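You operate a simulated robot arm through the tools that you are given. There is no shell and no other tool.

Carry out the task below with a simulated robot arm. There is one attempt and no reset: what you move stays moved.

Task
Plug the cream table's blue hose into N29 and run its cylinder rod out to 100 mm.
Fine: set and lock the rod stop, and plug in, before you turn the air on; leave it on; leave the dial and the other hoses.

It is judged by the outcome, as a careful person would: the job done as asked, and still so three seconds after it is handed in. It fails if anything else is knocked over, pushed out of place, dropped, spilled or broken.

Robot
A 6-joint arm with a two-finger parallel gripper, fixed in place. Base frame: the origin is on the floor under the middle of its stand, x ahead of it, y to its left, z up; the work surface is at about z = 80.8. Lengths are in cm, angles in rad, forces in N, time in s.
With the tool pointing down near the work surface it reaches from about 26 to 68 cm from the base axis. Its first joint turns from -1.152 to 1.152 rad. Payload 2.9 kg.
The tool frame sits at the grasp point between the pads (the TCP): z along the fingers, y along the line on which they close. The tips reach 3 cm beyond it. Largest opening 11 cm; finger width 2, thickness 1; the body of the gripper, 4.8 by 11.2 cm, starts 5.5 cm behind the TCP.
Orientation is that of the tool frame in the base frame, as [roll, pitch, yaw] about the fixed x, y, z axes, in that order (R = Rz(yaw) Ry(pitch) Rx(roll)). With the fingers straight down and closing along the base's y, the tool's x points along the base's -x, its y along +y and its z along -z.

Tools
- The arm moves only by the tool move_arm. Its argument "steps" is text: rows parted by semicolons, each of 7 numbers parted by spaces: the turn, a rotation vector about the base's x, y, z in units of 5 degrees (1.0 is 5 degrees), then the shift along the base's x, y, z in units of 30 mm (1.0 is 30 mm), then the closure, from 0 (fully open) to 1 (shut). In form: wx wy wz dx dy dz jaw; .... A call has 1 to 20 rows; each row shifts and turns the commanded pose from where the row before left it. A call with a number of a shift or a turn outside -1 to 1 is refused whole. Each row takes 0.2 s and may step no farther than 5 cm and 0.15 rad from the row before; otherwise, or with a gripper value out of range, the whole call is refused. Where a pose cannot be reached the arm comes as near as it can. A force on the tool above 40 N (or 10 N above the force at the start of the call, whichever is more), or a blocked arm, ends the call early, and 0.2 s more pass. The fingers move at their own pace (about 10.8 cm/s each) and stop on an object; they squeeze with about 42 N. The grip force told is the motor's: it shows also when the fingers shut on nothing. Time passes only in rows, and 0.2 s behind the last, so rows that do not move let the fingers close. The reply holds the time, the measured pose of the TCP, the force on the tool along the base axes, the opening and the grip force, in the units named above and with some noise, with the torque about the TCP (base axes, N m) and any sound that the robot's microphone picked up.
- Cameras (640 x 400 px; columns grow to the right, rows downward): "scene" is fixed at [6.73, 42.36, 138.91]; the picture's right is [-0.85, -0.53, 0.00], its down [-0.28, 0.45, -0.85] and it looks along [0.45, -0.72, -0.53] (base axes); focal length 366 px, centre (320, 200). "wrist" rides on the gripper at [7.2, 1.7, -10.3] in the tool frame; the picture's right is [-0.23, 0.97, 0.00], its down [-0.76, -0.18, -0.62] and it looks along [-0.61, -0.14, 0.78] (tool axes); focal length 222 px, centre (320, 200). There is no depth. A picture from a camera that has moved, and an enlarged one, comes with that camera's place and axes in the base frame and with its lens.
- get_image(camera): a new picture of that camera. The clock stands still meanwhile.
- enlarge(camera, box): a new picture of the part [left, top, right, bottom] of that camera's present view, enlarged. The clock stands still meanwhile.
- sign_off(): hands the job in; it is judged then, once.

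Nothing tells you positions but the pictures and the camera data. Unless the task says otherwise, let go and move clear before handing in.

The tools are called by a JSON object that holds its "name" and its "arguments". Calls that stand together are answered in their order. move_arm: Moves the arm, as the interface text tells. Its arguments: {"type":"object","properties":{"steps":{"type":"string"}},"required":["steps"]} The other tools are called the same way: get_image (camera) takes a picture; enlarge (camera, box) takes an enlarged picture of a part of a camera's view; sign_off () hands the job in.

At the start:

```text
t: 0.0
ee_pos: [36.88, -7.39, 112.63]
tool_rot: [-3.14, -0.001, -3.141]
contact_force: [-0.9, 0.1, 0.1]
ft_torque: [0.01, -0.03, 0.02]
finger_gap: 11.0
grip_force: 0.2
```

scene: 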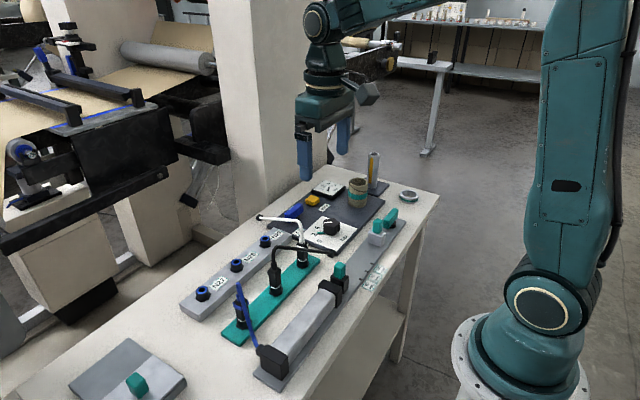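
wrist: 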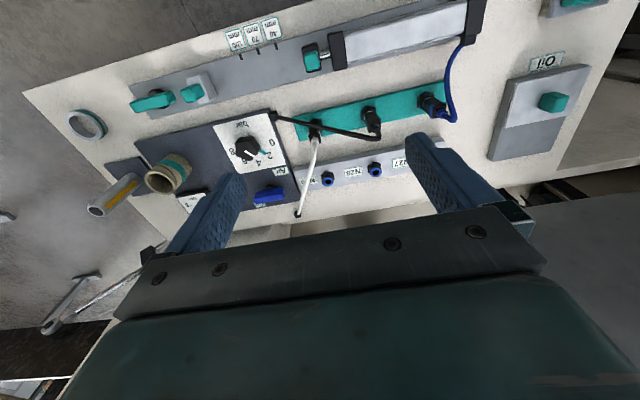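

I see a cream table with a cylinder, rod stop, hoses, a manifold with ports, and an air panel. I'll enlarge the views to identify things before moving.

{"name": "enlarge", "arguments": {"camera": "scene", "box": [160, 180, 320, 280]}}

{"name": "enlarge", "arguments": {"camera": "scene", "box": [280, 140, 440, 240]}}

{"name": "enlarge", "arguments": {"camera": "scene", "box": [220, 240, 380, 400]}}

{"name": "enlarge", "arguments": {"camera": "wrist", "box": [200, 0, 520, 200]}}

{"name": "enlarge", "arguments": {"camera": "wrist", "box": [60, 20, 320, 220]}}

```text
4.00 times, centred on (240, 230) of scene
camera zoom: at [6.73, 42.36, 138.91], right [-0.85, -0.53, 0.0], down [-0.28, 0.45, -0.85], along [0.45, -0.72, -0.53], focal length 1464 px, centre (640, 80)
```

zoom: 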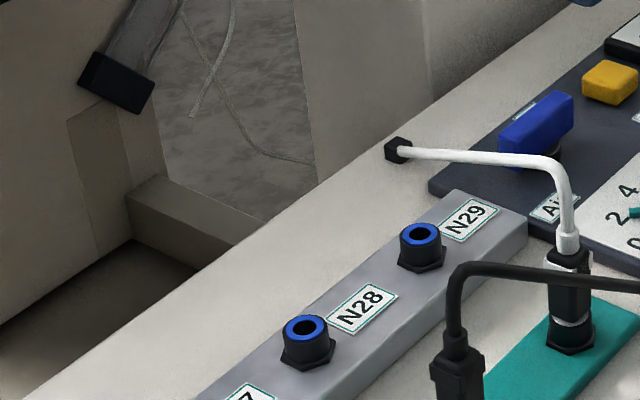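

```text
4.00 times, centred on (360, 190) of scene
camera zoom: at [6.73, 42.36, 138.91], right [-0.85, -0.53, 0.0], down [-0.28, 0.45, -0.85], along [0.45, -0.72, -0.53], focal length 1464 px, centre (160, 240)
```

zoom: 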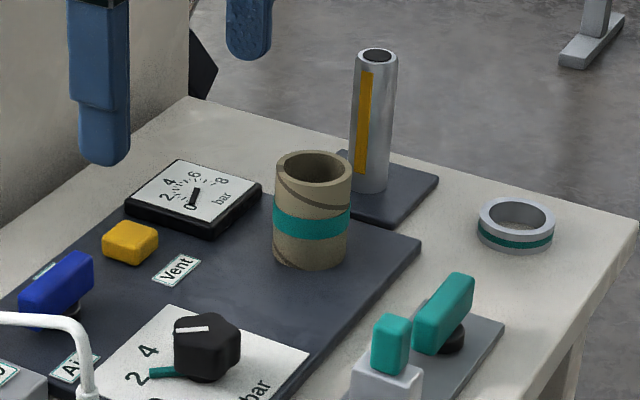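

```text
2.50 times, centred on (300, 320) of scene
camera zoom: at [6.73, 42.36, 138.91], right [-0.85, -0.53, 0.0], down [-0.28, 0.45, -0.85], along [0.45, -0.72, -0.53], focal length 915 px, centre (370, -100)
```

zoom: 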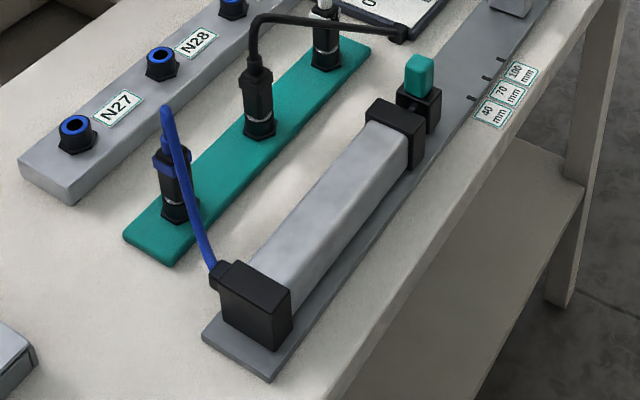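

```text
2.00 times, centred on (360, 100) of wrist
camera zoom: at [29.83, -5.64, 122.9], right [0.23, 0.97, 0.0], down [0.76, -0.18, 0.62], along [0.61, -0.14, -0.78], focal length 444 px, centre (240, 400)
```

zoom: 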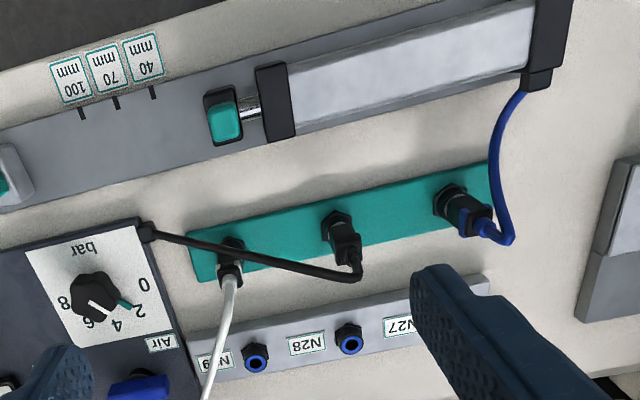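

```text
2.00 times, centred on (190, 120) of wrist
camera zoom: at [29.83, -5.64, 122.9], right [0.23, 0.97, 0.0], down [0.76, -0.18, 0.62], along [0.61, -0.14, -0.78], focal length 444 px, centre (580, 360)
```

zoom: 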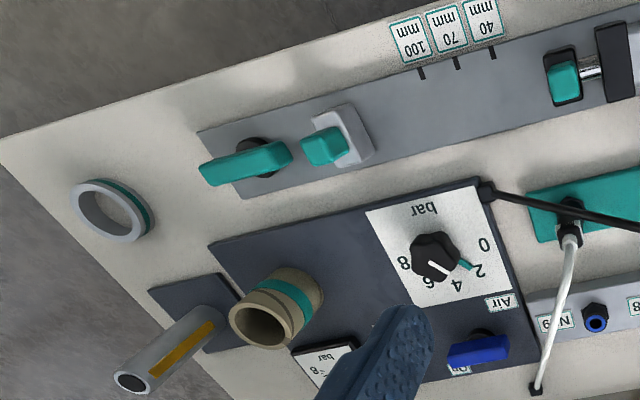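

I see the blue hose's plug parked on the teal bar, the ports N27–N29 on a grey bar, the rail with the stop and teal lever at low x, and the air panel. I'll zoom in tighter on the stop, lever, blue valve and plug.

{"name": "enlarge", "arguments": {"camera": "wrist", "box": [120, 60, 230, 130]}}

{"name": "enlarge", "arguments": {"camera": "scene", "box": [350, 195, 430, 245]}}

{"name": "enlarge", "arguments": {"camera": "scene", "box": [310, 240, 410, 310]}}

{"name": "enlarge", "arguments": {"camera": "scene", "box": [220, 270, 300, 370]}}

{"name": "enlarge", "arguments": {"camera": "wrist", "box": [400, 80, 480, 130]}}

{"name": "enlarge", "arguments": {"camera": "scene", "box": [270, 170, 360, 260]}}

```text
5.71 times, centred on (175, 95) of wrist
camera zoom: at [29.83, -5.64, 122.9], right [0.23, 0.97, 0.0], down [0.76, -0.18, 0.62], along [0.61, -0.14, -0.78], focal length 1269 px, centre (1149, 800)
```

zoom: 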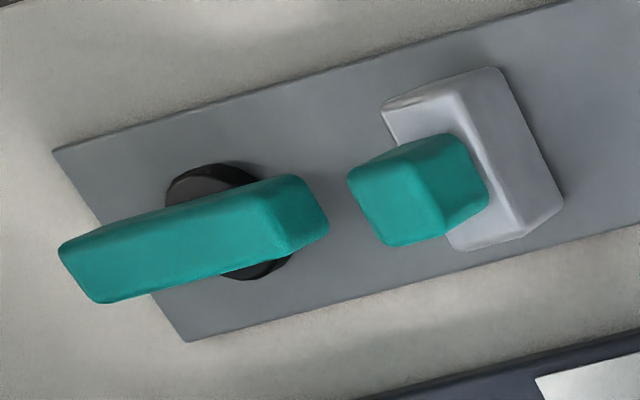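

```text
8.00 times, centred on (390, 220) of scene
camera zoom: at [6.73, 42.36, 138.91], right [-0.85, -0.53, 0.0], down [-0.28, 0.45, -0.85], along [0.45, -0.72, -0.53], focal length 2928 px, centre (-240, 40)
```

zoom: 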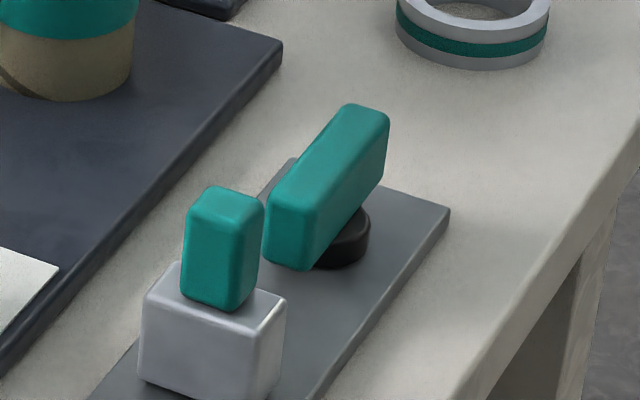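

```text
5.71 times, centred on (360, 275) of scene
camera zoom: at [6.73, 42.36, 138.91], right [-0.85, -0.53, 0.0], down [-0.28, 0.45, -0.85], along [0.45, -0.72, -0.53], focal length 2092 px, centre (91, -229)
```

zoom: 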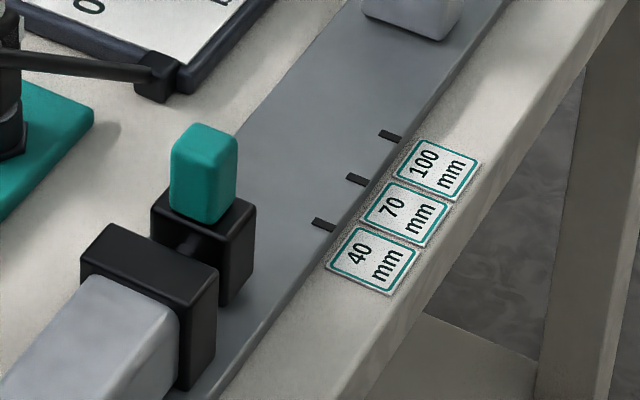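

```text
4.00 times, centred on (260, 320) of scene
camera zoom: at [6.73, 42.36, 138.91], right [-0.85, -0.53, 0.0], down [-0.28, 0.45, -0.85], along [0.45, -0.72, -0.53], focal length 1464 px, centre (560, -280)
```

zoom: 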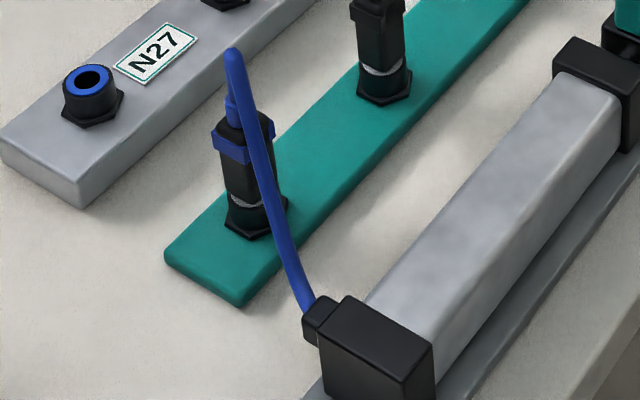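

```text
8.00 times, centred on (440, 105) of wrist
camera zoom: at [29.83, -5.64, 122.9], right [0.23, 0.97, 0.0], down [0.76, -0.18, 0.62], along [0.61, -0.14, -0.78], focal length 1777 px, centre (-640, 960)
```

zoom: 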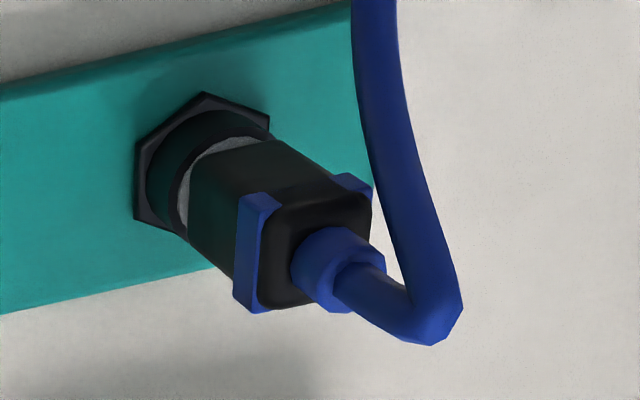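

```text
4.44 times, centred on (315, 215) of scene
camera zoom: at [6.73, 42.36, 138.91], right [-0.85, -0.53, 0.0], down [-0.28, 0.45, -0.85], along [0.45, -0.72, -0.53], focal length 1627 px, centre (342, 133)
```

zoom: 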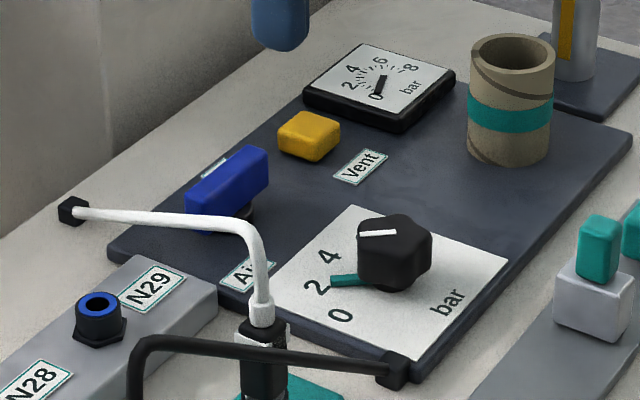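

The blue plug is at about (44.3, 10.2) with its release tabs on the ±y faces. The stop is at about (36, -26), and its lever is at the end of the rail. I'll move sideways for a closer look at the stop, lever and air valve.

{"name": "move_arm", "arguments": {"steps": "0 0 0 0 -1 0 0; 0 0 0 0 -1 0 0; 0 0 0 0 -1 0 0; 0 0 0 -0.5 -1 0 0; 0 0 0 -0.5 -1 0 0; 0 0 0 0 0 0 0"}}

{"name": "get_image", "arguments": {"camera": "wrist"}}

```text
t: 1.4
ee_pos: [34.1, -22.28, 112.77]
tool_rot: [3.14, 0.0, -3.141]
contact_force: [-0.4, 0.6, -0.4]
ft_torque: [0.04, -0.03, 0.02]
finger_gap: 10.99
grip_force: 0.1
```

```text
taken
camera wrist: at [26.96, -20.49, 123.04], right [0.23, 0.97, 0.0], down [0.76, -0.18, 0.62], along [0.61, -0.14, -0.78], focal length 222 px, centre (320, 200)
```

wrist: 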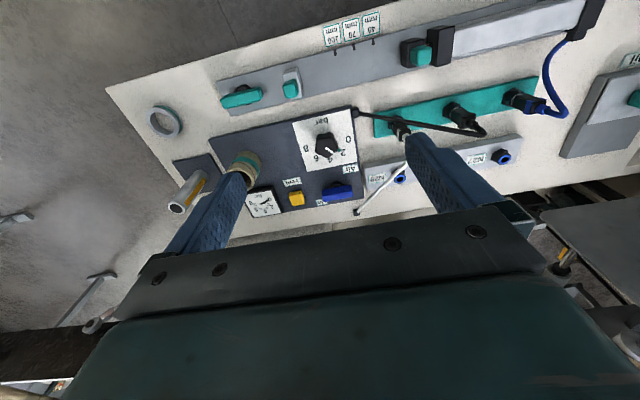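

{"name": "enlarge", "arguments": {"camera": "wrist", "box": [260, 150, 380, 225]}}

{"name": "enlarge", "arguments": {"camera": "wrist", "box": [200, 20, 400, 145]}}

{"name": "enlarge", "arguments": {"camera": "scene", "box": [290, 190, 330, 215]}}

{"name": "enlarge", "arguments": {"camera": "scene", "box": [60, 320, 200, 400]}}

```text
5.33 times, centred on (320, 188) of wrist
camera zoom: at [26.96, -20.49, 123.04], right [0.23, 0.97, 0.0], down [0.76, -0.18, 0.62], along [0.61, -0.14, -0.78], focal length 1185 px, centre (320, 267)
```

zoom: 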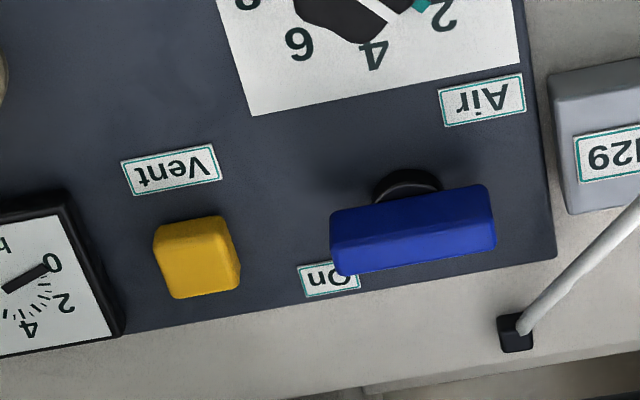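

```text
3.20 times, centred on (300, 82) of wrist
camera zoom: at [26.96, -20.49, 123.04], right [0.23, 0.97, 0.0], down [0.76, -0.18, 0.62], along [0.61, -0.14, -0.78], focal length 711 px, centre (384, 576)
```

zoom: 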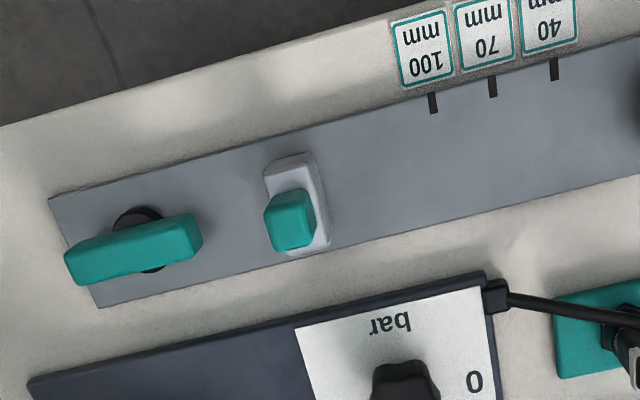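

```text
16.00 times, centred on (310, 202) of scene
camera zoom: at [6.73, 42.35, 138.91], right [-0.85, -0.53, 0.0], down [-0.28, 0.45, -0.85], along [0.45, -0.72, -0.53], focal length 5856 px, centre (480, 160)
```

zoom: 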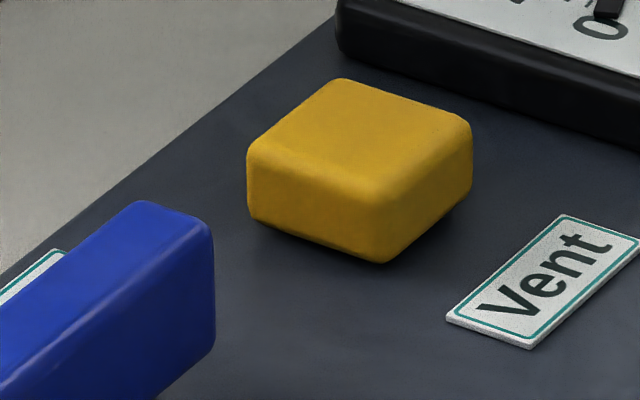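

```text
4.57 times, centred on (130, 360) of scene
camera zoom: at [6.73, 42.35, 138.91], right [-0.85, -0.53, 0.0], down [-0.28, 0.45, -0.85], along [0.45, -0.72, -0.53], focal length 1673 px, centre (1189, -531)
```

zoom: 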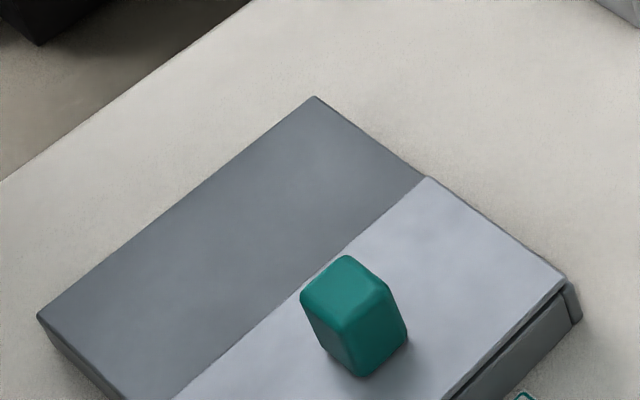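

The valve's "On" label sits on the +x/-y side of the blue lever, and the stop's teal knob is at about (33.3, -26.4, 87.4). I'll lower the arm above the knob with the jaws partly closed and take another look.

{"name": "move_arm", "arguments": {"steps": "0 0 0 -0.045 -0.228 -0.99 0.6; 0 0 0 -0.045 -0.228 -0.99 0.6; 0 0 0 -0.045 -0.228 -0.99 0.6; 0 0 0 -0.045 -0.228 -0.99 0.6; 0 0 0 -0.045 -0.228 -0.99 0.6; 0 0 0 -0.045 -0.228 -0.6 0.6; 0 0 0 0 0 0 0.6"}}

{"name": "get_image", "arguments": {"camera": "wrist"}}

{"name": "get_image", "arguments": {"camera": "scene"}}

```text
t: 3.0
ee_pos: [33.3, -26.52, 95.95]
tool_rot: [3.141, 0.0, -3.141]
contact_force: [0.4, 0.3, 0.2]
ft_torque: [-0.02, -0.03, 0.03]
finger_gap: 4.38
grip_force: 0.0
```

```text
taken
camera wrist: at [26.21, -24.7, 106.25], right [0.23, 0.97, 0.0], down [0.76, -0.18, 0.62], along [0.61, -0.14, -0.78], focal length 222 px, centre (320, 200)
```

wrist: 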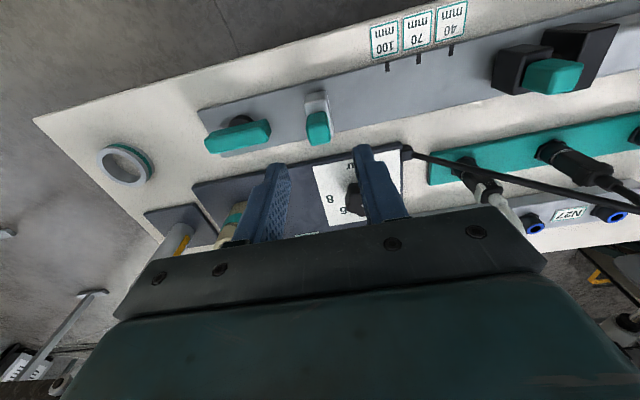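

```text
taken
```

scene: 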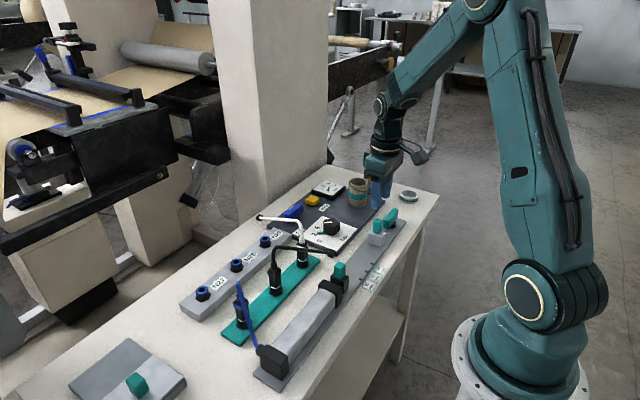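

{"name": "enlarge", "arguments": {"camera": "wrist", "box": [180, 80, 420, 230]}}

{"name": "enlarge", "arguments": {"camera": "wrist", "box": [270, 70, 370, 170]}}

{"name": "enlarge", "arguments": {"camera": "scene", "box": [340, 150, 430, 250]}}

```text
2.67 times, centred on (300, 155) of wrist
camera zoom: at [26.21, -24.7, 106.25], right [0.23, 0.97, 0.0], down [0.76, -0.18, 0.62], along [0.61, -0.14, -0.78], focal length 592 px, centre (373, 320)
```

zoom: 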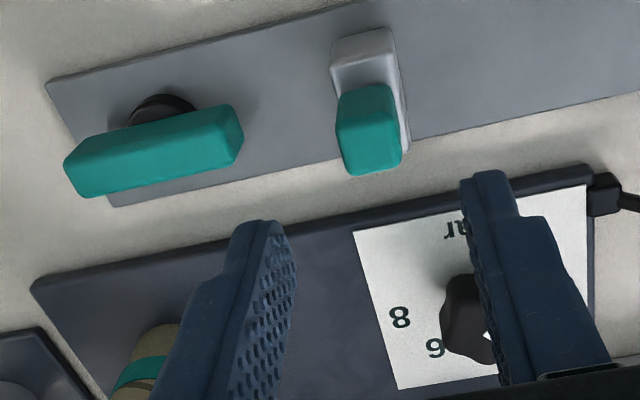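

```text
4.00 times, centred on (320, 120) of wrist
camera zoom: at [26.21, -24.7, 106.25], right [0.23, 0.97, 0.0], down [0.76, -0.18, 0.62], along [0.61, -0.14, -0.78], focal length 888 px, centre (320, 520)
```

zoom: 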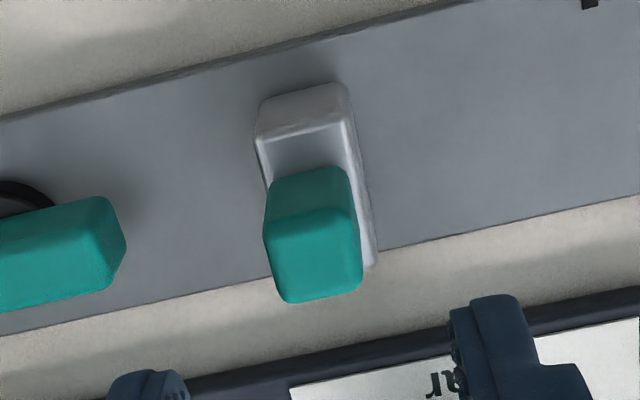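

```text
4.00 times, centred on (385, 200) of scene
camera zoom: at [6.73, 42.35, 138.91], right [-0.85, -0.53, 0.0], down [-0.28, 0.45, -0.85], along [0.45, -0.72, -0.53], focal length 1464 px, centre (60, 200)
```

zoom: 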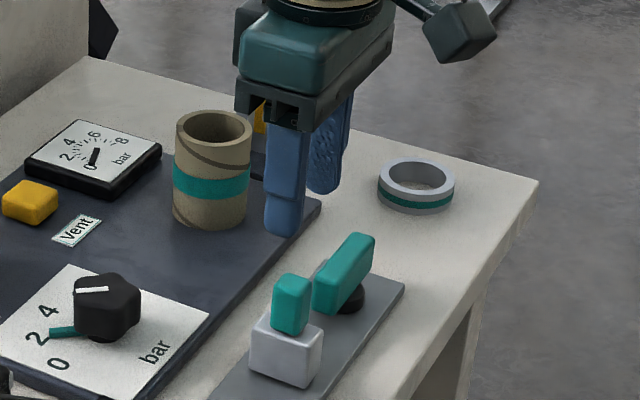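

The knob is about 2 × 2 cm, centred near (33.5, -26.55), with its top at about z 88 and the block top at about 85. I'll descend and grip it.

{"name": "move_arm", "arguments": {"steps": "0 0 0 0.067 0 -0.9 0.6; 0 0 0 0 0 -0.9 0.6; 0 0 0 0 0 -0.6 0.6; 0 0 0 0 0 0 0.6"}}

{"name": "enlarge", "arguments": {"camera": "wrist", "box": [220, 80, 420, 205]}}

{"name": "enlarge", "arguments": {"camera": "scene", "box": [340, 170, 430, 270]}}

```text
t: 4.0
ee_pos: [33.41, -26.5, 88.85]
tool_rot: [-3.141, -0.001, 3.14]
contact_force: [-0.7, 0.0, 0.5]
ft_torque: [0.0, 0.01, 0.01]
finger_gap: 4.41
grip_force: 0.0
```

```text
3.20 times, centred on (320, 142) of wrist
camera zoom: at [26.31, -24.75, 99.08], right [0.23, 0.97, 0.0], down [0.76, -0.18, 0.62], along [0.61, -0.14, -0.78], focal length 711 px, centre (320, 384)
```

zoom: 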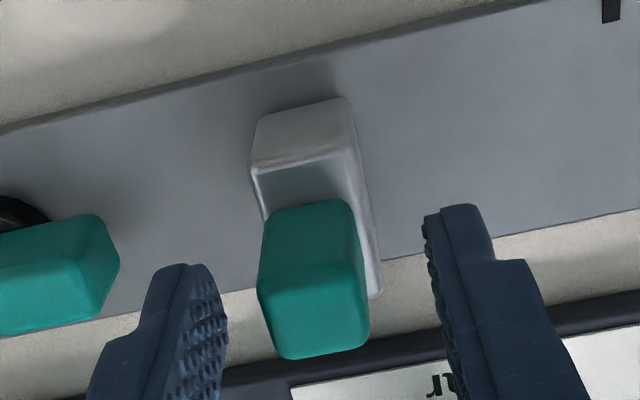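

```text
4.00 times, centred on (385, 220) of scene
camera zoom: at [6.73, 42.35, 138.91], right [-0.85, -0.53, 0.0], down [-0.28, 0.45, -0.85], along [0.45, -0.72, -0.53], focal length 1464 px, centre (60, 120)
```

zoom: 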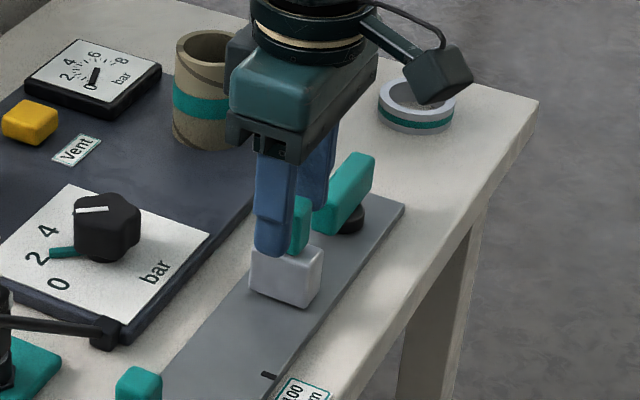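

The fingers straddle the teal knob evenly, so I'll close on it.

{"name": "move_arm", "arguments": {"steps": "0 0 0 0 0 -0.08 0.8; 0 0 0 0 0 0 1; 0 0 0 0 0 0 1; 0 0 0 0 0 0 1"}}

{"name": "enlarge", "arguments": {"camera": "wrist", "box": [220, 80, 420, 205]}}

```text
t: 5.0
ee_pos: [33.48, -26.42, 88.74]
tool_rot: [-3.142, -0.001, 3.141]
contact_force: [-0.1, -0.1, 14.2]
ft_torque: [0.06, 0.55, -0.09]
finger_gap: 1.97
grip_force: 45.3
```

```text
3.20 times, centred on (320, 142) of wrist
camera zoom: at [26.28, -24.69, 98.87], right [0.23, 0.97, 0.0], down [0.76, -0.18, 0.62], along [0.61, -0.14, -0.78], focal length 711 px, centre (320, 384)
```

zoom: 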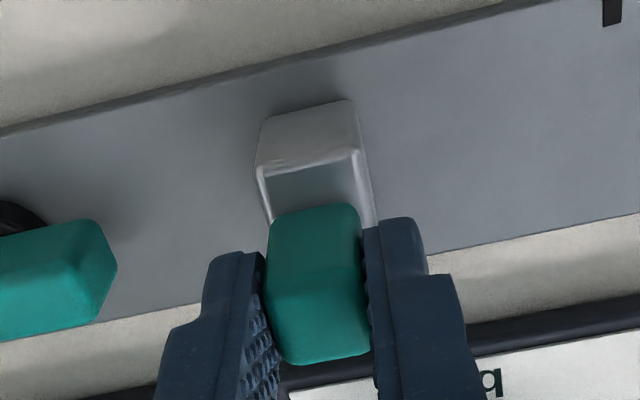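

Gripped, with a gap of 1.97. I'll ease up slightly and slide the stop +y toward the 100 mm mark, starting with part of the distance.

{"name": "move_arm", "arguments": {"steps": "0 0 0 0 0 0.04 1; 0 0 0 0 0.15 0 1; 0 0 0 0 0.3 0 1; 0 0 0 0 0.3 0 1; 0 0 0 0 0.3 0 1; 0 0 0 0 0.3 0 1; 0 0 0 0 0.3 0 1; 0 0 0 0 0.15 0 1; 0 0 0 0 0 0 1"}}

{"name": "get_image", "arguments": {"camera": "wrist"}}

{"name": "enlarge", "arguments": {"camera": "scene", "box": [320, 190, 420, 290]}}

```text
t: 7.0
ee_pos: [33.34, -20.97, 88.59]
tool_rot: [-3.14, 0.001, 3.141]
contact_force: [4.0, -0.3, 20.2]
ft_torque: [0.02, -0.63, -0.1]
finger_gap: 1.96
grip_force: 44.9
```

```text
taken
camera wrist: at [26.26, -19.22, 98.85], right [0.23, 0.97, 0.0], down [0.76, -0.18, 0.62], along [0.61, -0.14, -0.78], focal length 222 px, centre (320, 200)
```

wrist: 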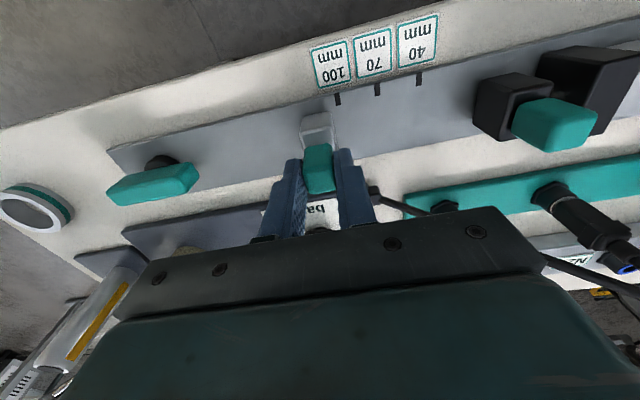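

```text
4.00 times, centred on (370, 240) of scene
camera zoom: at [6.72, 42.37, 138.91], right [-0.85, -0.53, 0.0], down [-0.28, 0.45, -0.85], along [0.45, -0.72, -0.53], focal length 1464 px, centre (120, 40)
```

zoom: 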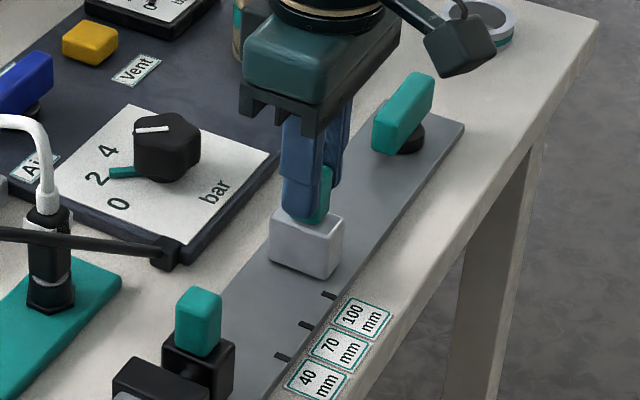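

The stop slides freely. I'll check how far its face still is from the 100 mm mark.

{"name": "enlarge", "arguments": {"camera": "wrist", "box": [280, 70, 440, 170]}}

{"name": "enlarge", "arguments": {"camera": "scene", "box": [375, 230, 425, 265]}}

{"name": "enlarge", "arguments": {"camera": "wrist", "box": [420, 20, 640, 160]}}

```text
4.00 times, centred on (360, 120) of wrist
camera zoom: at [26.26, -19.22, 98.85], right [0.23, 0.97, 0.0], down [0.76, -0.18, 0.62], along [0.61, -0.14, -0.78], focal length 888 px, centre (160, 520)
```

zoom: 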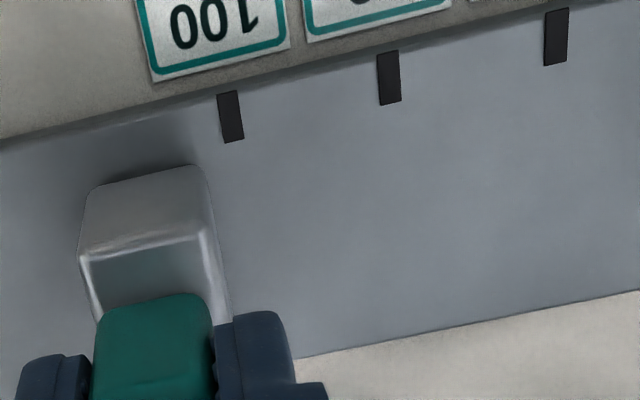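

```text
11.43 times, centred on (400, 248) of scene
camera zoom: at [6.72, 42.37, 138.91], right [-0.85, -0.53, 0.0], down [-0.28, 0.45, -0.85], along [0.45, -0.72, -0.53], focal length 4183 px, centre (-594, -343)
```

zoom: 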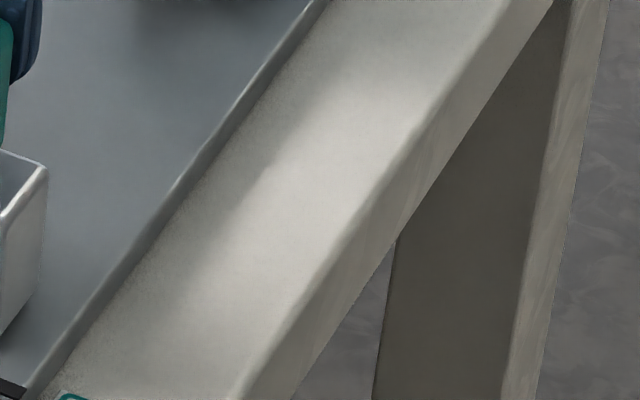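

```text
2.86 times, centred on (530, 90) of wrist
camera zoom: at [26.26, -19.22, 98.85], right [0.23, 0.97, 0.0], down [0.76, -0.18, 0.62], along [0.61, -0.14, -0.78], focal length 635 px, centre (-280, 514)
```

zoom: 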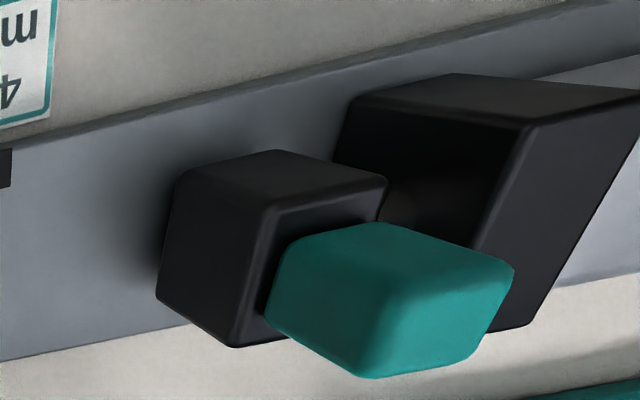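

The stop's face is about 0.6 cm short of the middle of the 100 mm mark. I'll nudge it +0.6 cm and relieve the downward pressure a little.

{"name": "move_arm", "arguments": {"steps": "0 0 0 0 0.1 0.04 1; 0 0 0 0 0.1 0.02 1; 0 0 0 0 0 0 1; 0 0 0 0 0 0 1"}}

{"name": "enlarge", "arguments": {"camera": "wrist", "box": [280, 70, 440, 170]}}

{"name": "enlarge", "arguments": {"camera": "scene", "box": [340, 220, 420, 290]}}

```text
t: 8.0
ee_pos: [33.37, -20.36, 88.75]
tool_rot: [3.14, -0.004, 3.141]
contact_force: [14.1, 0.1, -31.5]
ft_torque: [-0.32, -0.26, -0.17]
finger_gap: 1.98
grip_force: 45.7
```

```text
4.00 times, centred on (360, 120) of wrist
camera zoom: at [26.26, -18.63, 98.99], right [0.23, 0.97, 0.0], down [0.76, -0.18, 0.62], along [0.6, -0.14, -0.78], focal length 888 px, centre (160, 520)
```

zoom: 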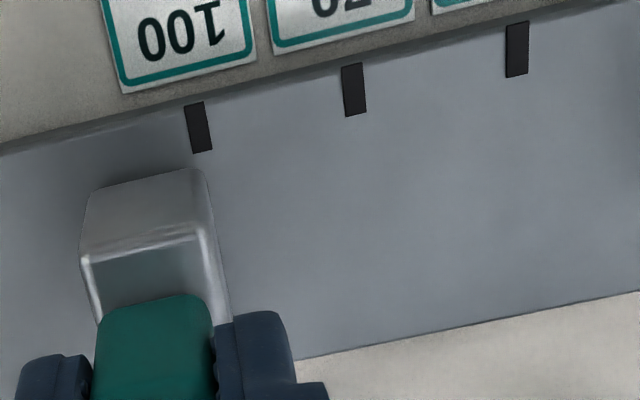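

```text
5.71 times, centred on (380, 255) of scene
camera zoom: at [6.8, 42.34, 138.92], right [-0.85, -0.53, 0.0], down [-0.28, 0.45, -0.85], along [0.45, -0.72, -0.53], focal length 2092 px, centre (-23, -114)
```

zoom: 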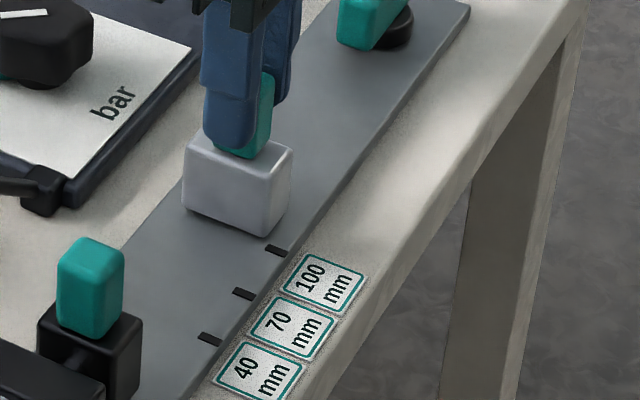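

The face now looks close to the mark. I'll relieve the vertical pull and check the alignment at higher zoom.

{"name": "move_arm", "arguments": {"steps": "0 0 0 0 0 -0.03 1; 0 0 0 0 0 0 1"}}

{"name": "enlarge", "arguments": {"camera": "wrist", "box": [300, 85, 364, 125]}}

{"name": "enlarge", "arguments": {"camera": "scene", "box": [365, 240, 405, 265]}}

```text
t: 8.6
ee_pos: [33.33, -20.39, 88.65]
tool_rot: [3.141, 0.0, -3.14]
contact_force: [13.6, 1.2, -16.4]
ft_torque: [0.08, 0.85, 0.01]
finger_gap: 1.99
grip_force: 45.4
```

```text
10.00 times, centred on (332, 105) of wrist
camera zoom: at [26.22, -18.65, 98.99], right [0.23, 0.97, 0.0], down [0.76, -0.18, 0.62], along [0.61, -0.14, -0.78], focal length 2221 px, centre (200, 1150)
```

zoom: 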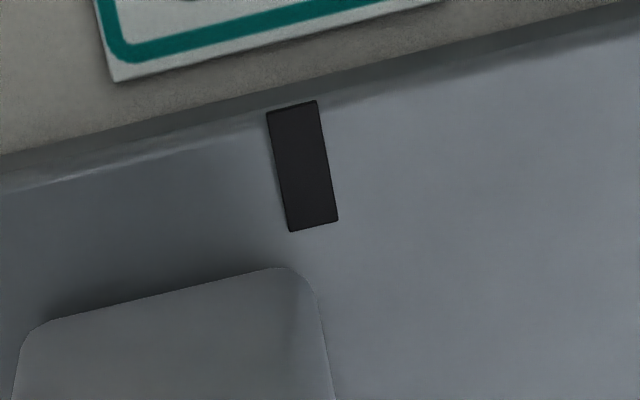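

```text
16.00 times, centred on (385, 252) of scene
camera zoom: at [6.79, 42.35, 138.91], right [-0.85, -0.53, 0.0], down [-0.28, 0.45, -0.85], along [0.45, -0.72, -0.53], focal length 5856 px, centre (-720, -640)
```

zoom: 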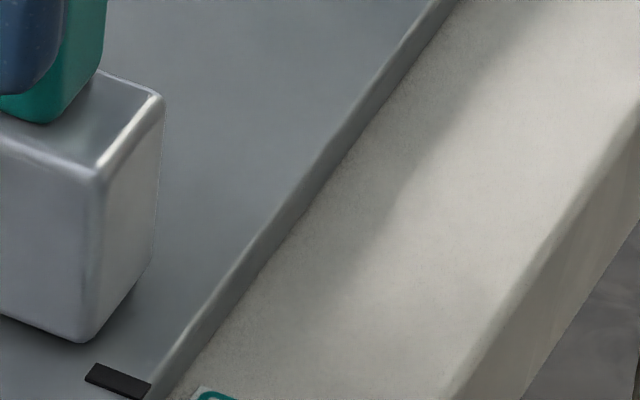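

The face is about 0.8 mm short of the mark's centre, so I'll nudge it, then release and re-check.

{"name": "move_arm", "arguments": {"steps": "0 0 0 0 0.027 -0.01 1; 0 0 0 0 0 0 1; 0 0 0 0 0 0 0.9; 0 0 0 0 0 0 0.75; 0 0 0 0 0 0 0.6; 0 0 0 0 0 0 0.6"}}

{"name": "enlarge", "arguments": {"camera": "wrist", "box": [300, 85, 364, 125]}}

{"name": "enlarge", "arguments": {"camera": "wrist", "box": [220, 80, 420, 205]}}

```text
t: 10.0
ee_pos: [33.32, -20.23, 88.61]
tool_rot: [-3.141, 0.0, -3.141]
contact_force: [0.7, -0.3, -0.2]
ft_torque: [-0.01, 0.01, 0.0]
finger_gap: 4.43
grip_force: 0.1
```

```text
10.00 times, centred on (332, 105) of wrist
camera zoom: at [26.23, -18.52, 98.93], right [0.23, 0.97, 0.0], down [0.76, -0.18, 0.62], along [0.61, -0.14, -0.78], focal length 2221 px, centre (200, 1150)
```

zoom: 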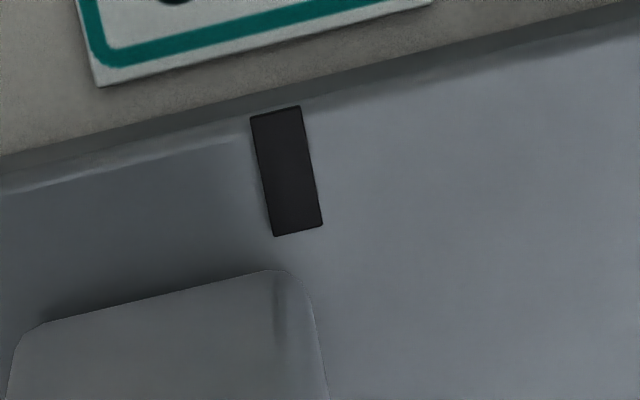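

```text
3.20 times, centred on (320, 142) of wrist
camera zoom: at [26.23, -18.52, 98.93], right [0.23, 0.97, 0.0], down [0.76, -0.18, 0.62], along [0.61, -0.14, -0.78], focal length 711 px, centre (320, 384)
```

zoom: 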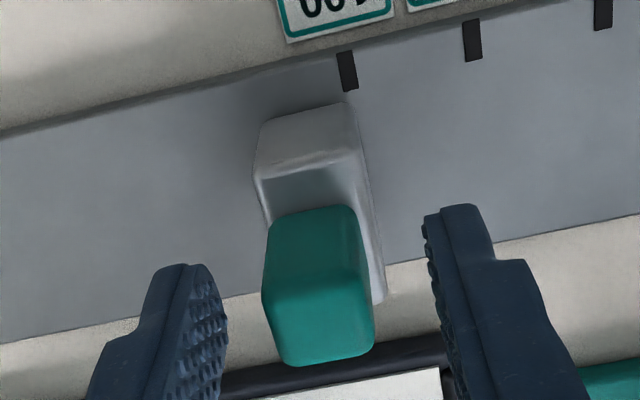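

The stop face now lines up with the centre of the 100 mm mark. Next I'll rise and move over the teal lock lever at the rail's end for a close look.

{"name": "move_arm", "arguments": {"steps": "0 0 0 0 0 0.9 0.6; 0 0 0 0 0 0.9 0.6; 0 0 0 0 0 0.9 0.6; 0 0 0 0 -0.9 0.5 0.5; 0 0 0 0 -0.9 0 0.5; 0 0 0 0 -0.9 0 0.5; 0 0 0 0 -0.9 0 0.5; 0 0 0 0 -0.9 0 0.5; 0 0 0 0 0 0 0.5"}}

{"name": "get_image", "arguments": {"camera": "wrist"}}

{"name": "enlarge", "arguments": {"camera": "wrist", "box": [220, 70, 420, 195]}}

{"name": "enlarge", "arguments": {"camera": "scene", "box": [355, 180, 435, 240]}}

```text
t: 12.0
ee_pos: [33.16, -33.92, 98.14]
tool_rot: [-3.14, 0.001, 3.141]
contact_force: [0.6, 0.0, -0.1]
ft_torque: [-0.01, 0.05, 0.02]
finger_gap: 5.49
grip_force: 0.0
```

```text
taken
camera wrist: at [26.04, -32.28, 108.41], right [0.23, 0.97, 0.0], down [0.76, -0.18, 0.62], along [0.61, -0.14, -0.78], focal length 222 px, centre (320, 200)
```

wrist: 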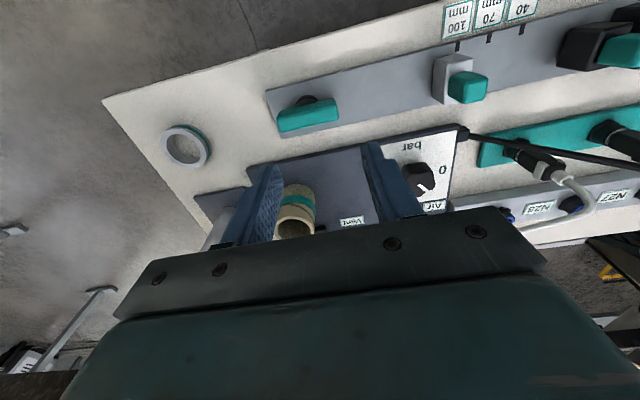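

```text
3.20 times, centred on (320, 132) of wrist
camera zoom: at [26.04, -32.28, 108.41], right [0.23, 0.97, 0.0], down [0.76, -0.18, 0.62], along [0.61, -0.14, -0.78], focal length 711 px, centre (320, 416)
```

zoom: 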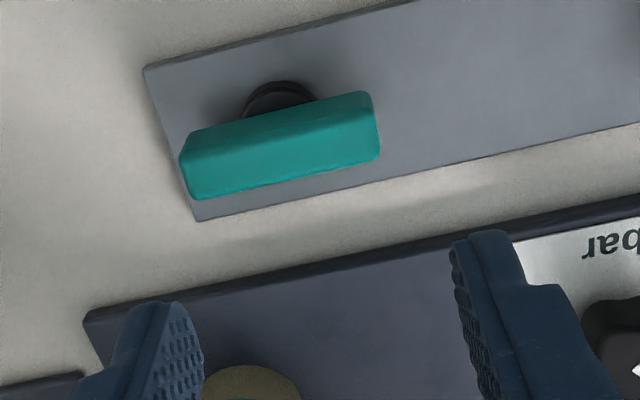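

```text
6.67 times, centred on (395, 210) of scene
camera zoom: at [6.73, 42.35, 138.91], right [-0.85, -0.53, 0.0], down [-0.28, 0.45, -0.85], along [0.45, -0.72, -0.53], focal length 2440 px, centre (-180, 133)
```

zoom: 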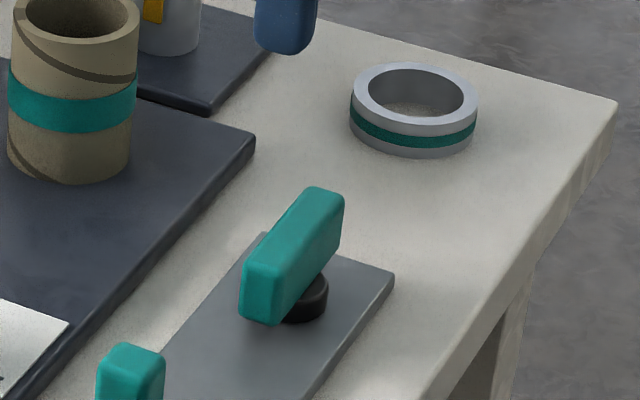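

The lever's pivot is at about (33.4, -35.3), lying along y, with its top at about z 85.3. I'll rotate the gripper 90° so the fingers close across the lever.

{"name": "move_arm", "arguments": {"steps": "0 0 -1 0.04 -0.2 0 0.5; 0 0 -1 0.04 -0.2 0 0.5; 0 0 -1 0 -0.05 0 0.5; 0 0 -1 0 0 0 0.5; 0 0 -1 0 0 0 0.5; 0 0 -1 0 0 0 0.5; 0 0 -1 0 0 0 0.5; 0 0 -1 0 0 0 0.5; 0 0 -1 0 0 0 0.5; 0 0 -1 0 0 0 0.5; 0 0 -1 0 0 0 0.5; 0 0 -1 0 0 0 0.5; 0 0 -1 0 0 0 0.5; 0 0 -1 0 0 0 0.5; 0 0 -1 0 0 0 0.5; 0 0 -1 0 0 0 0.5; 0 0 -1 0 0 0 0.5; 0 0 -1 0 0 0 0.5; 0 0 0 0 0 0 0.6; 0 0 0 0 0 0 0.6"}}

{"name": "get_image", "arguments": {"camera": "wrist"}}

{"name": "get_image", "arguments": {"camera": "scene"}}

```text
t: 16.2
ee_pos: [33.79, -35.19, 98.29]
tool_rot: [-3.141, 0.0, 1.572]
contact_force: [0.4, -0.6, -0.3]
ft_torque: [0.0, 0.01, 0.0]
finger_gap: 4.38
grip_force: 0.0
```

```text
taken
camera wrist: at [35.44, -27.94, 108.6], right [0.97, -0.23, 0.0], down [-0.18, -0.76, 0.62], along [-0.14, -0.61, -0.78], focal length 222 px, centre (320, 200)
```

wrist: 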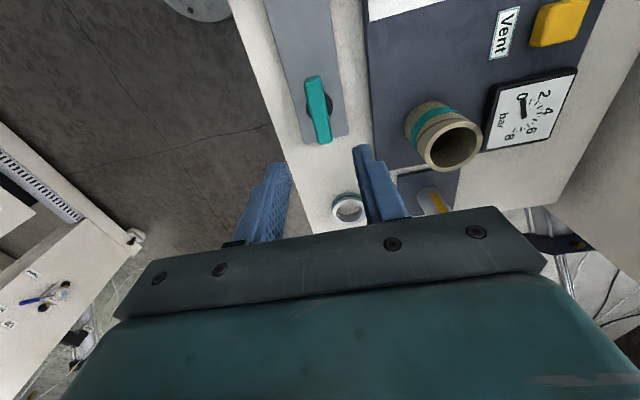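

```text
taken
```

scene: 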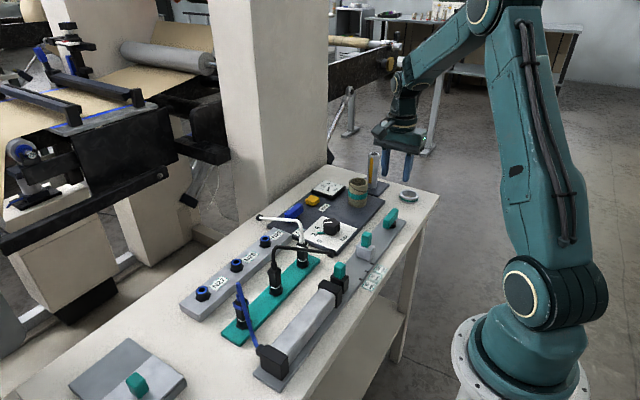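

{"name": "enlarge", "arguments": {"camera": "wrist", "box": [240, 50, 400, 150]}}

```text
4.00 times, centred on (320, 100) of wrist
camera zoom: at [35.44, -27.94, 108.6], right [0.97, -0.23, 0.0], down [-0.18, -0.76, 0.62], along [-0.14, -0.61, -0.78], focal length 888 px, centre (320, 600)
```

zoom: 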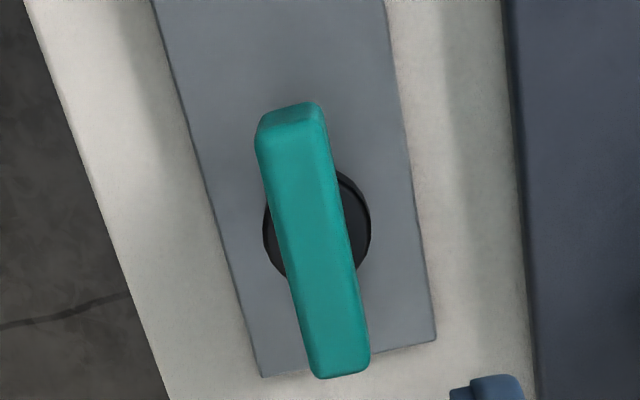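

The lever is nearly centred between the fingers. I'll descend so the fingers straddle it.

{"name": "move_arm", "arguments": {"steps": "0 0 0 -0.02 0.02 -0.9 0.6; 0 0 0 0 0 -0.9 0.6; 0 0 0 0 0 -0.9 0.6; 0 0 0 0 0 -0.8 0.6; 0 0 0 0 0 -0.4 0.6; 0 0 0 0 0 0 0.6"}}

{"name": "enlarge", "arguments": {"camera": "wrist", "box": [220, 80, 420, 205]}}

{"name": "enlarge", "arguments": {"camera": "scene", "box": [350, 160, 440, 250]}}

```text
t: 17.6
ee_pos: [33.64, -35.18, 86.59]
tool_rot: [3.14, 0.0, 1.57]
contact_force: [0.6, -0.1, -1.3]
ft_torque: [0.02, 0.0, -0.01]
finger_gap: 4.41
grip_force: 0.1
```

```text
3.20 times, centred on (320, 142) of wrist
camera zoom: at [35.36, -28.01, 96.87], right [0.97, -0.23, 0.0], down [-0.18, -0.76, 0.62], along [-0.14, -0.61, -0.78], focal length 711 px, centre (320, 384)
```

zoom: 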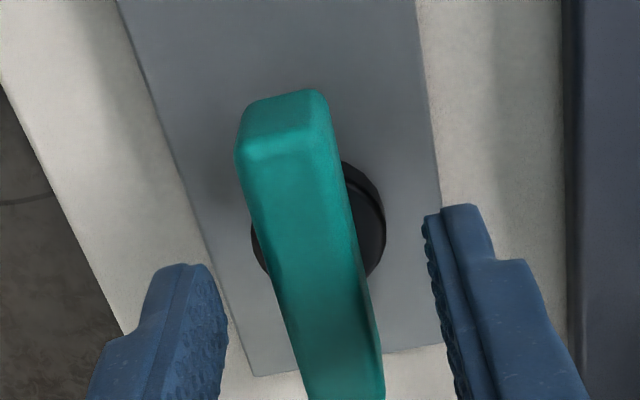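

```text
4.44 times, centred on (395, 205) of scene
camera zoom: at [6.73, 42.35, 138.91], right [-0.85, -0.53, 0.0], down [-0.28, 0.45, -0.85], along [0.45, -0.72, -0.53], focal length 1627 px, centre (-13, 178)
```

zoom: 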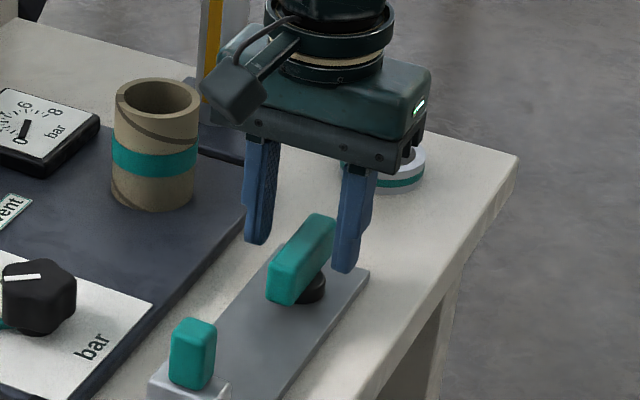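

The fingers straddle the lever. I'll close and test a small clockwise turn (tightening), watching the torque.

{"name": "move_arm", "arguments": {"steps": "0 0 0 0 0 -0.05 0.8; 0 0 0 0 0 0 1; 0 0 0 0 0 0 1; 0 0 0 0 0 0 1"}}

{"name": "move_arm", "arguments": {"steps": "0 0 -0.6 0 0 0 1; 0 0 -0.6 0 0 0 1; 0 0 -0.6 0 0 0 1; 0 0 0 0 0 0 1"}}

{"name": "enlarge", "arguments": {"camera": "wrist", "box": [220, 80, 420, 205]}}

{"name": "enlarge", "arguments": {"camera": "scene", "box": [350, 160, 440, 250]}}

```text
t: 18.6
ee_pos: [33.43, -35.35, 86.38]
tool_rot: [-3.141, -0.001, 1.57]
contact_force: [-6.2, 0.7, 6.9]
ft_torque: [0.04, 0.18, 0.1]
finger_gap: 1.77
grip_force: 44.7
```

```text
t: 19.6
ee_pos: [33.48, -35.3, 86.47]
tool_rot: [-3.141, 0.001, 1.41]
contact_force: [-13.6, -6.0, -0.3]
ft_torque: [-0.03, 0.03, 1.12]
finger_gap: 2.07
grip_force: 44.7
```

```text
3.20 times, centred on (320, 142) of wrist
camera zoom: at [36.45, -28.33, 96.69], right [0.93, -0.38, 0.0], down [-0.3, -0.72, 0.62], along [-0.24, -0.58, -0.78], focal length 711 px, centre (320, 384)
```

zoom: 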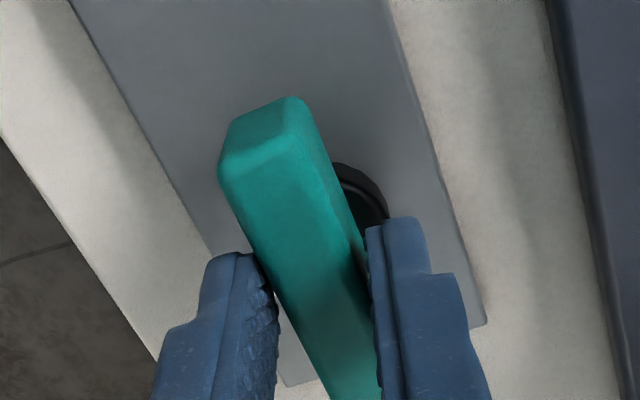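

```text
4.44 times, centred on (395, 205) of scene
camera zoom: at [6.7, 42.34, 138.92], right [-0.85, -0.53, 0.0], down [-0.28, 0.45, -0.85], along [0.45, -0.72, -0.53], focal length 1627 px, centre (-13, 178)
```

zoom: 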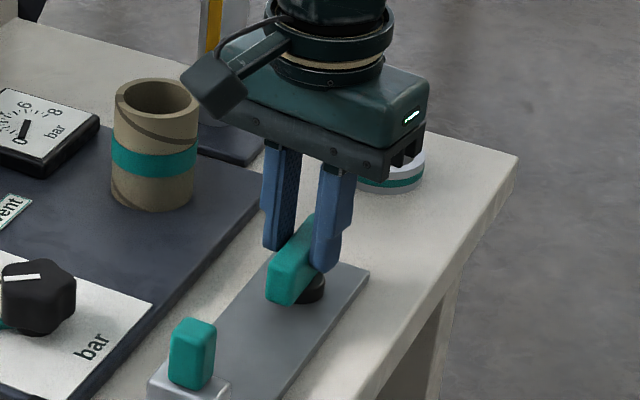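

The lever did not follow: the jaws twisted on it and the torque rose to 1.1 N m, so clockwise is its end stop. I'll turn back and try counter-clockwise.

{"name": "move_arm", "arguments": {"steps": "0 0 0.9 0 0 0 1; 0 0 0.9 0 0 0 1; 0 0 0.8 0 0 0 1; 0 0 0.8 0 0 0 1; 0 0 0.8 0 0 0 1; 0 0 0 0 0 0 1"}}

{"name": "enlarge", "arguments": {"camera": "wrist", "box": [220, 80, 420, 205]}}

```text
t: 21.0
ee_pos: [33.42, -35.11, 86.41]
tool_rot: [-3.138, -0.003, 1.777]
contact_force: [-24.0, -0.7, -9.9]
ft_torque: [0.06, 0.33, -0.06]
finger_gap: 1.77
grip_force: 45.8
```

```text
3.20 times, centred on (320, 142) of wrist
camera zoom: at [33.73, -27.67, 96.7], right [1.0, -0.02, 0.0], down [-0.01, -0.78, 0.62], along [-0.02, -0.62, -0.78], focal length 711 px, centre (320, 384)
```

zoom: 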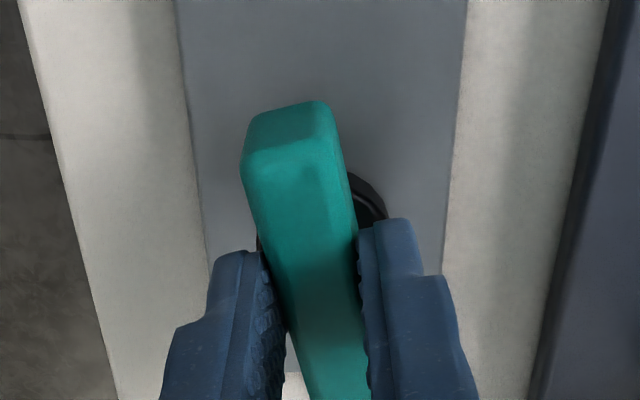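

Counter-clockwise works: the lever follows with low torque. I'll shift slightly in -x to ease the side load and keep turning.

{"name": "move_arm", "arguments": {"steps": "0 0 0.8 -0.05 0 0 1; 0 0 0.8 -0.03 0 0 1; 0 0 0.8 0 0 0 1; 0 0 0.8 0 0 0 1; 0 0 0.8 0 0 0 1; 0 0 0 0 0 0 1"}}

```text
t: 22.4
ee_pos: [33.31, -35.24, 86.43]
tool_rot: [3.141, -0.002, 2.131]
contact_force: [-16.0, 2.3, -13.8]
ft_torque: [-0.64, -0.12, -0.02]
finger_gap: 1.79
grip_force: 45.2
```

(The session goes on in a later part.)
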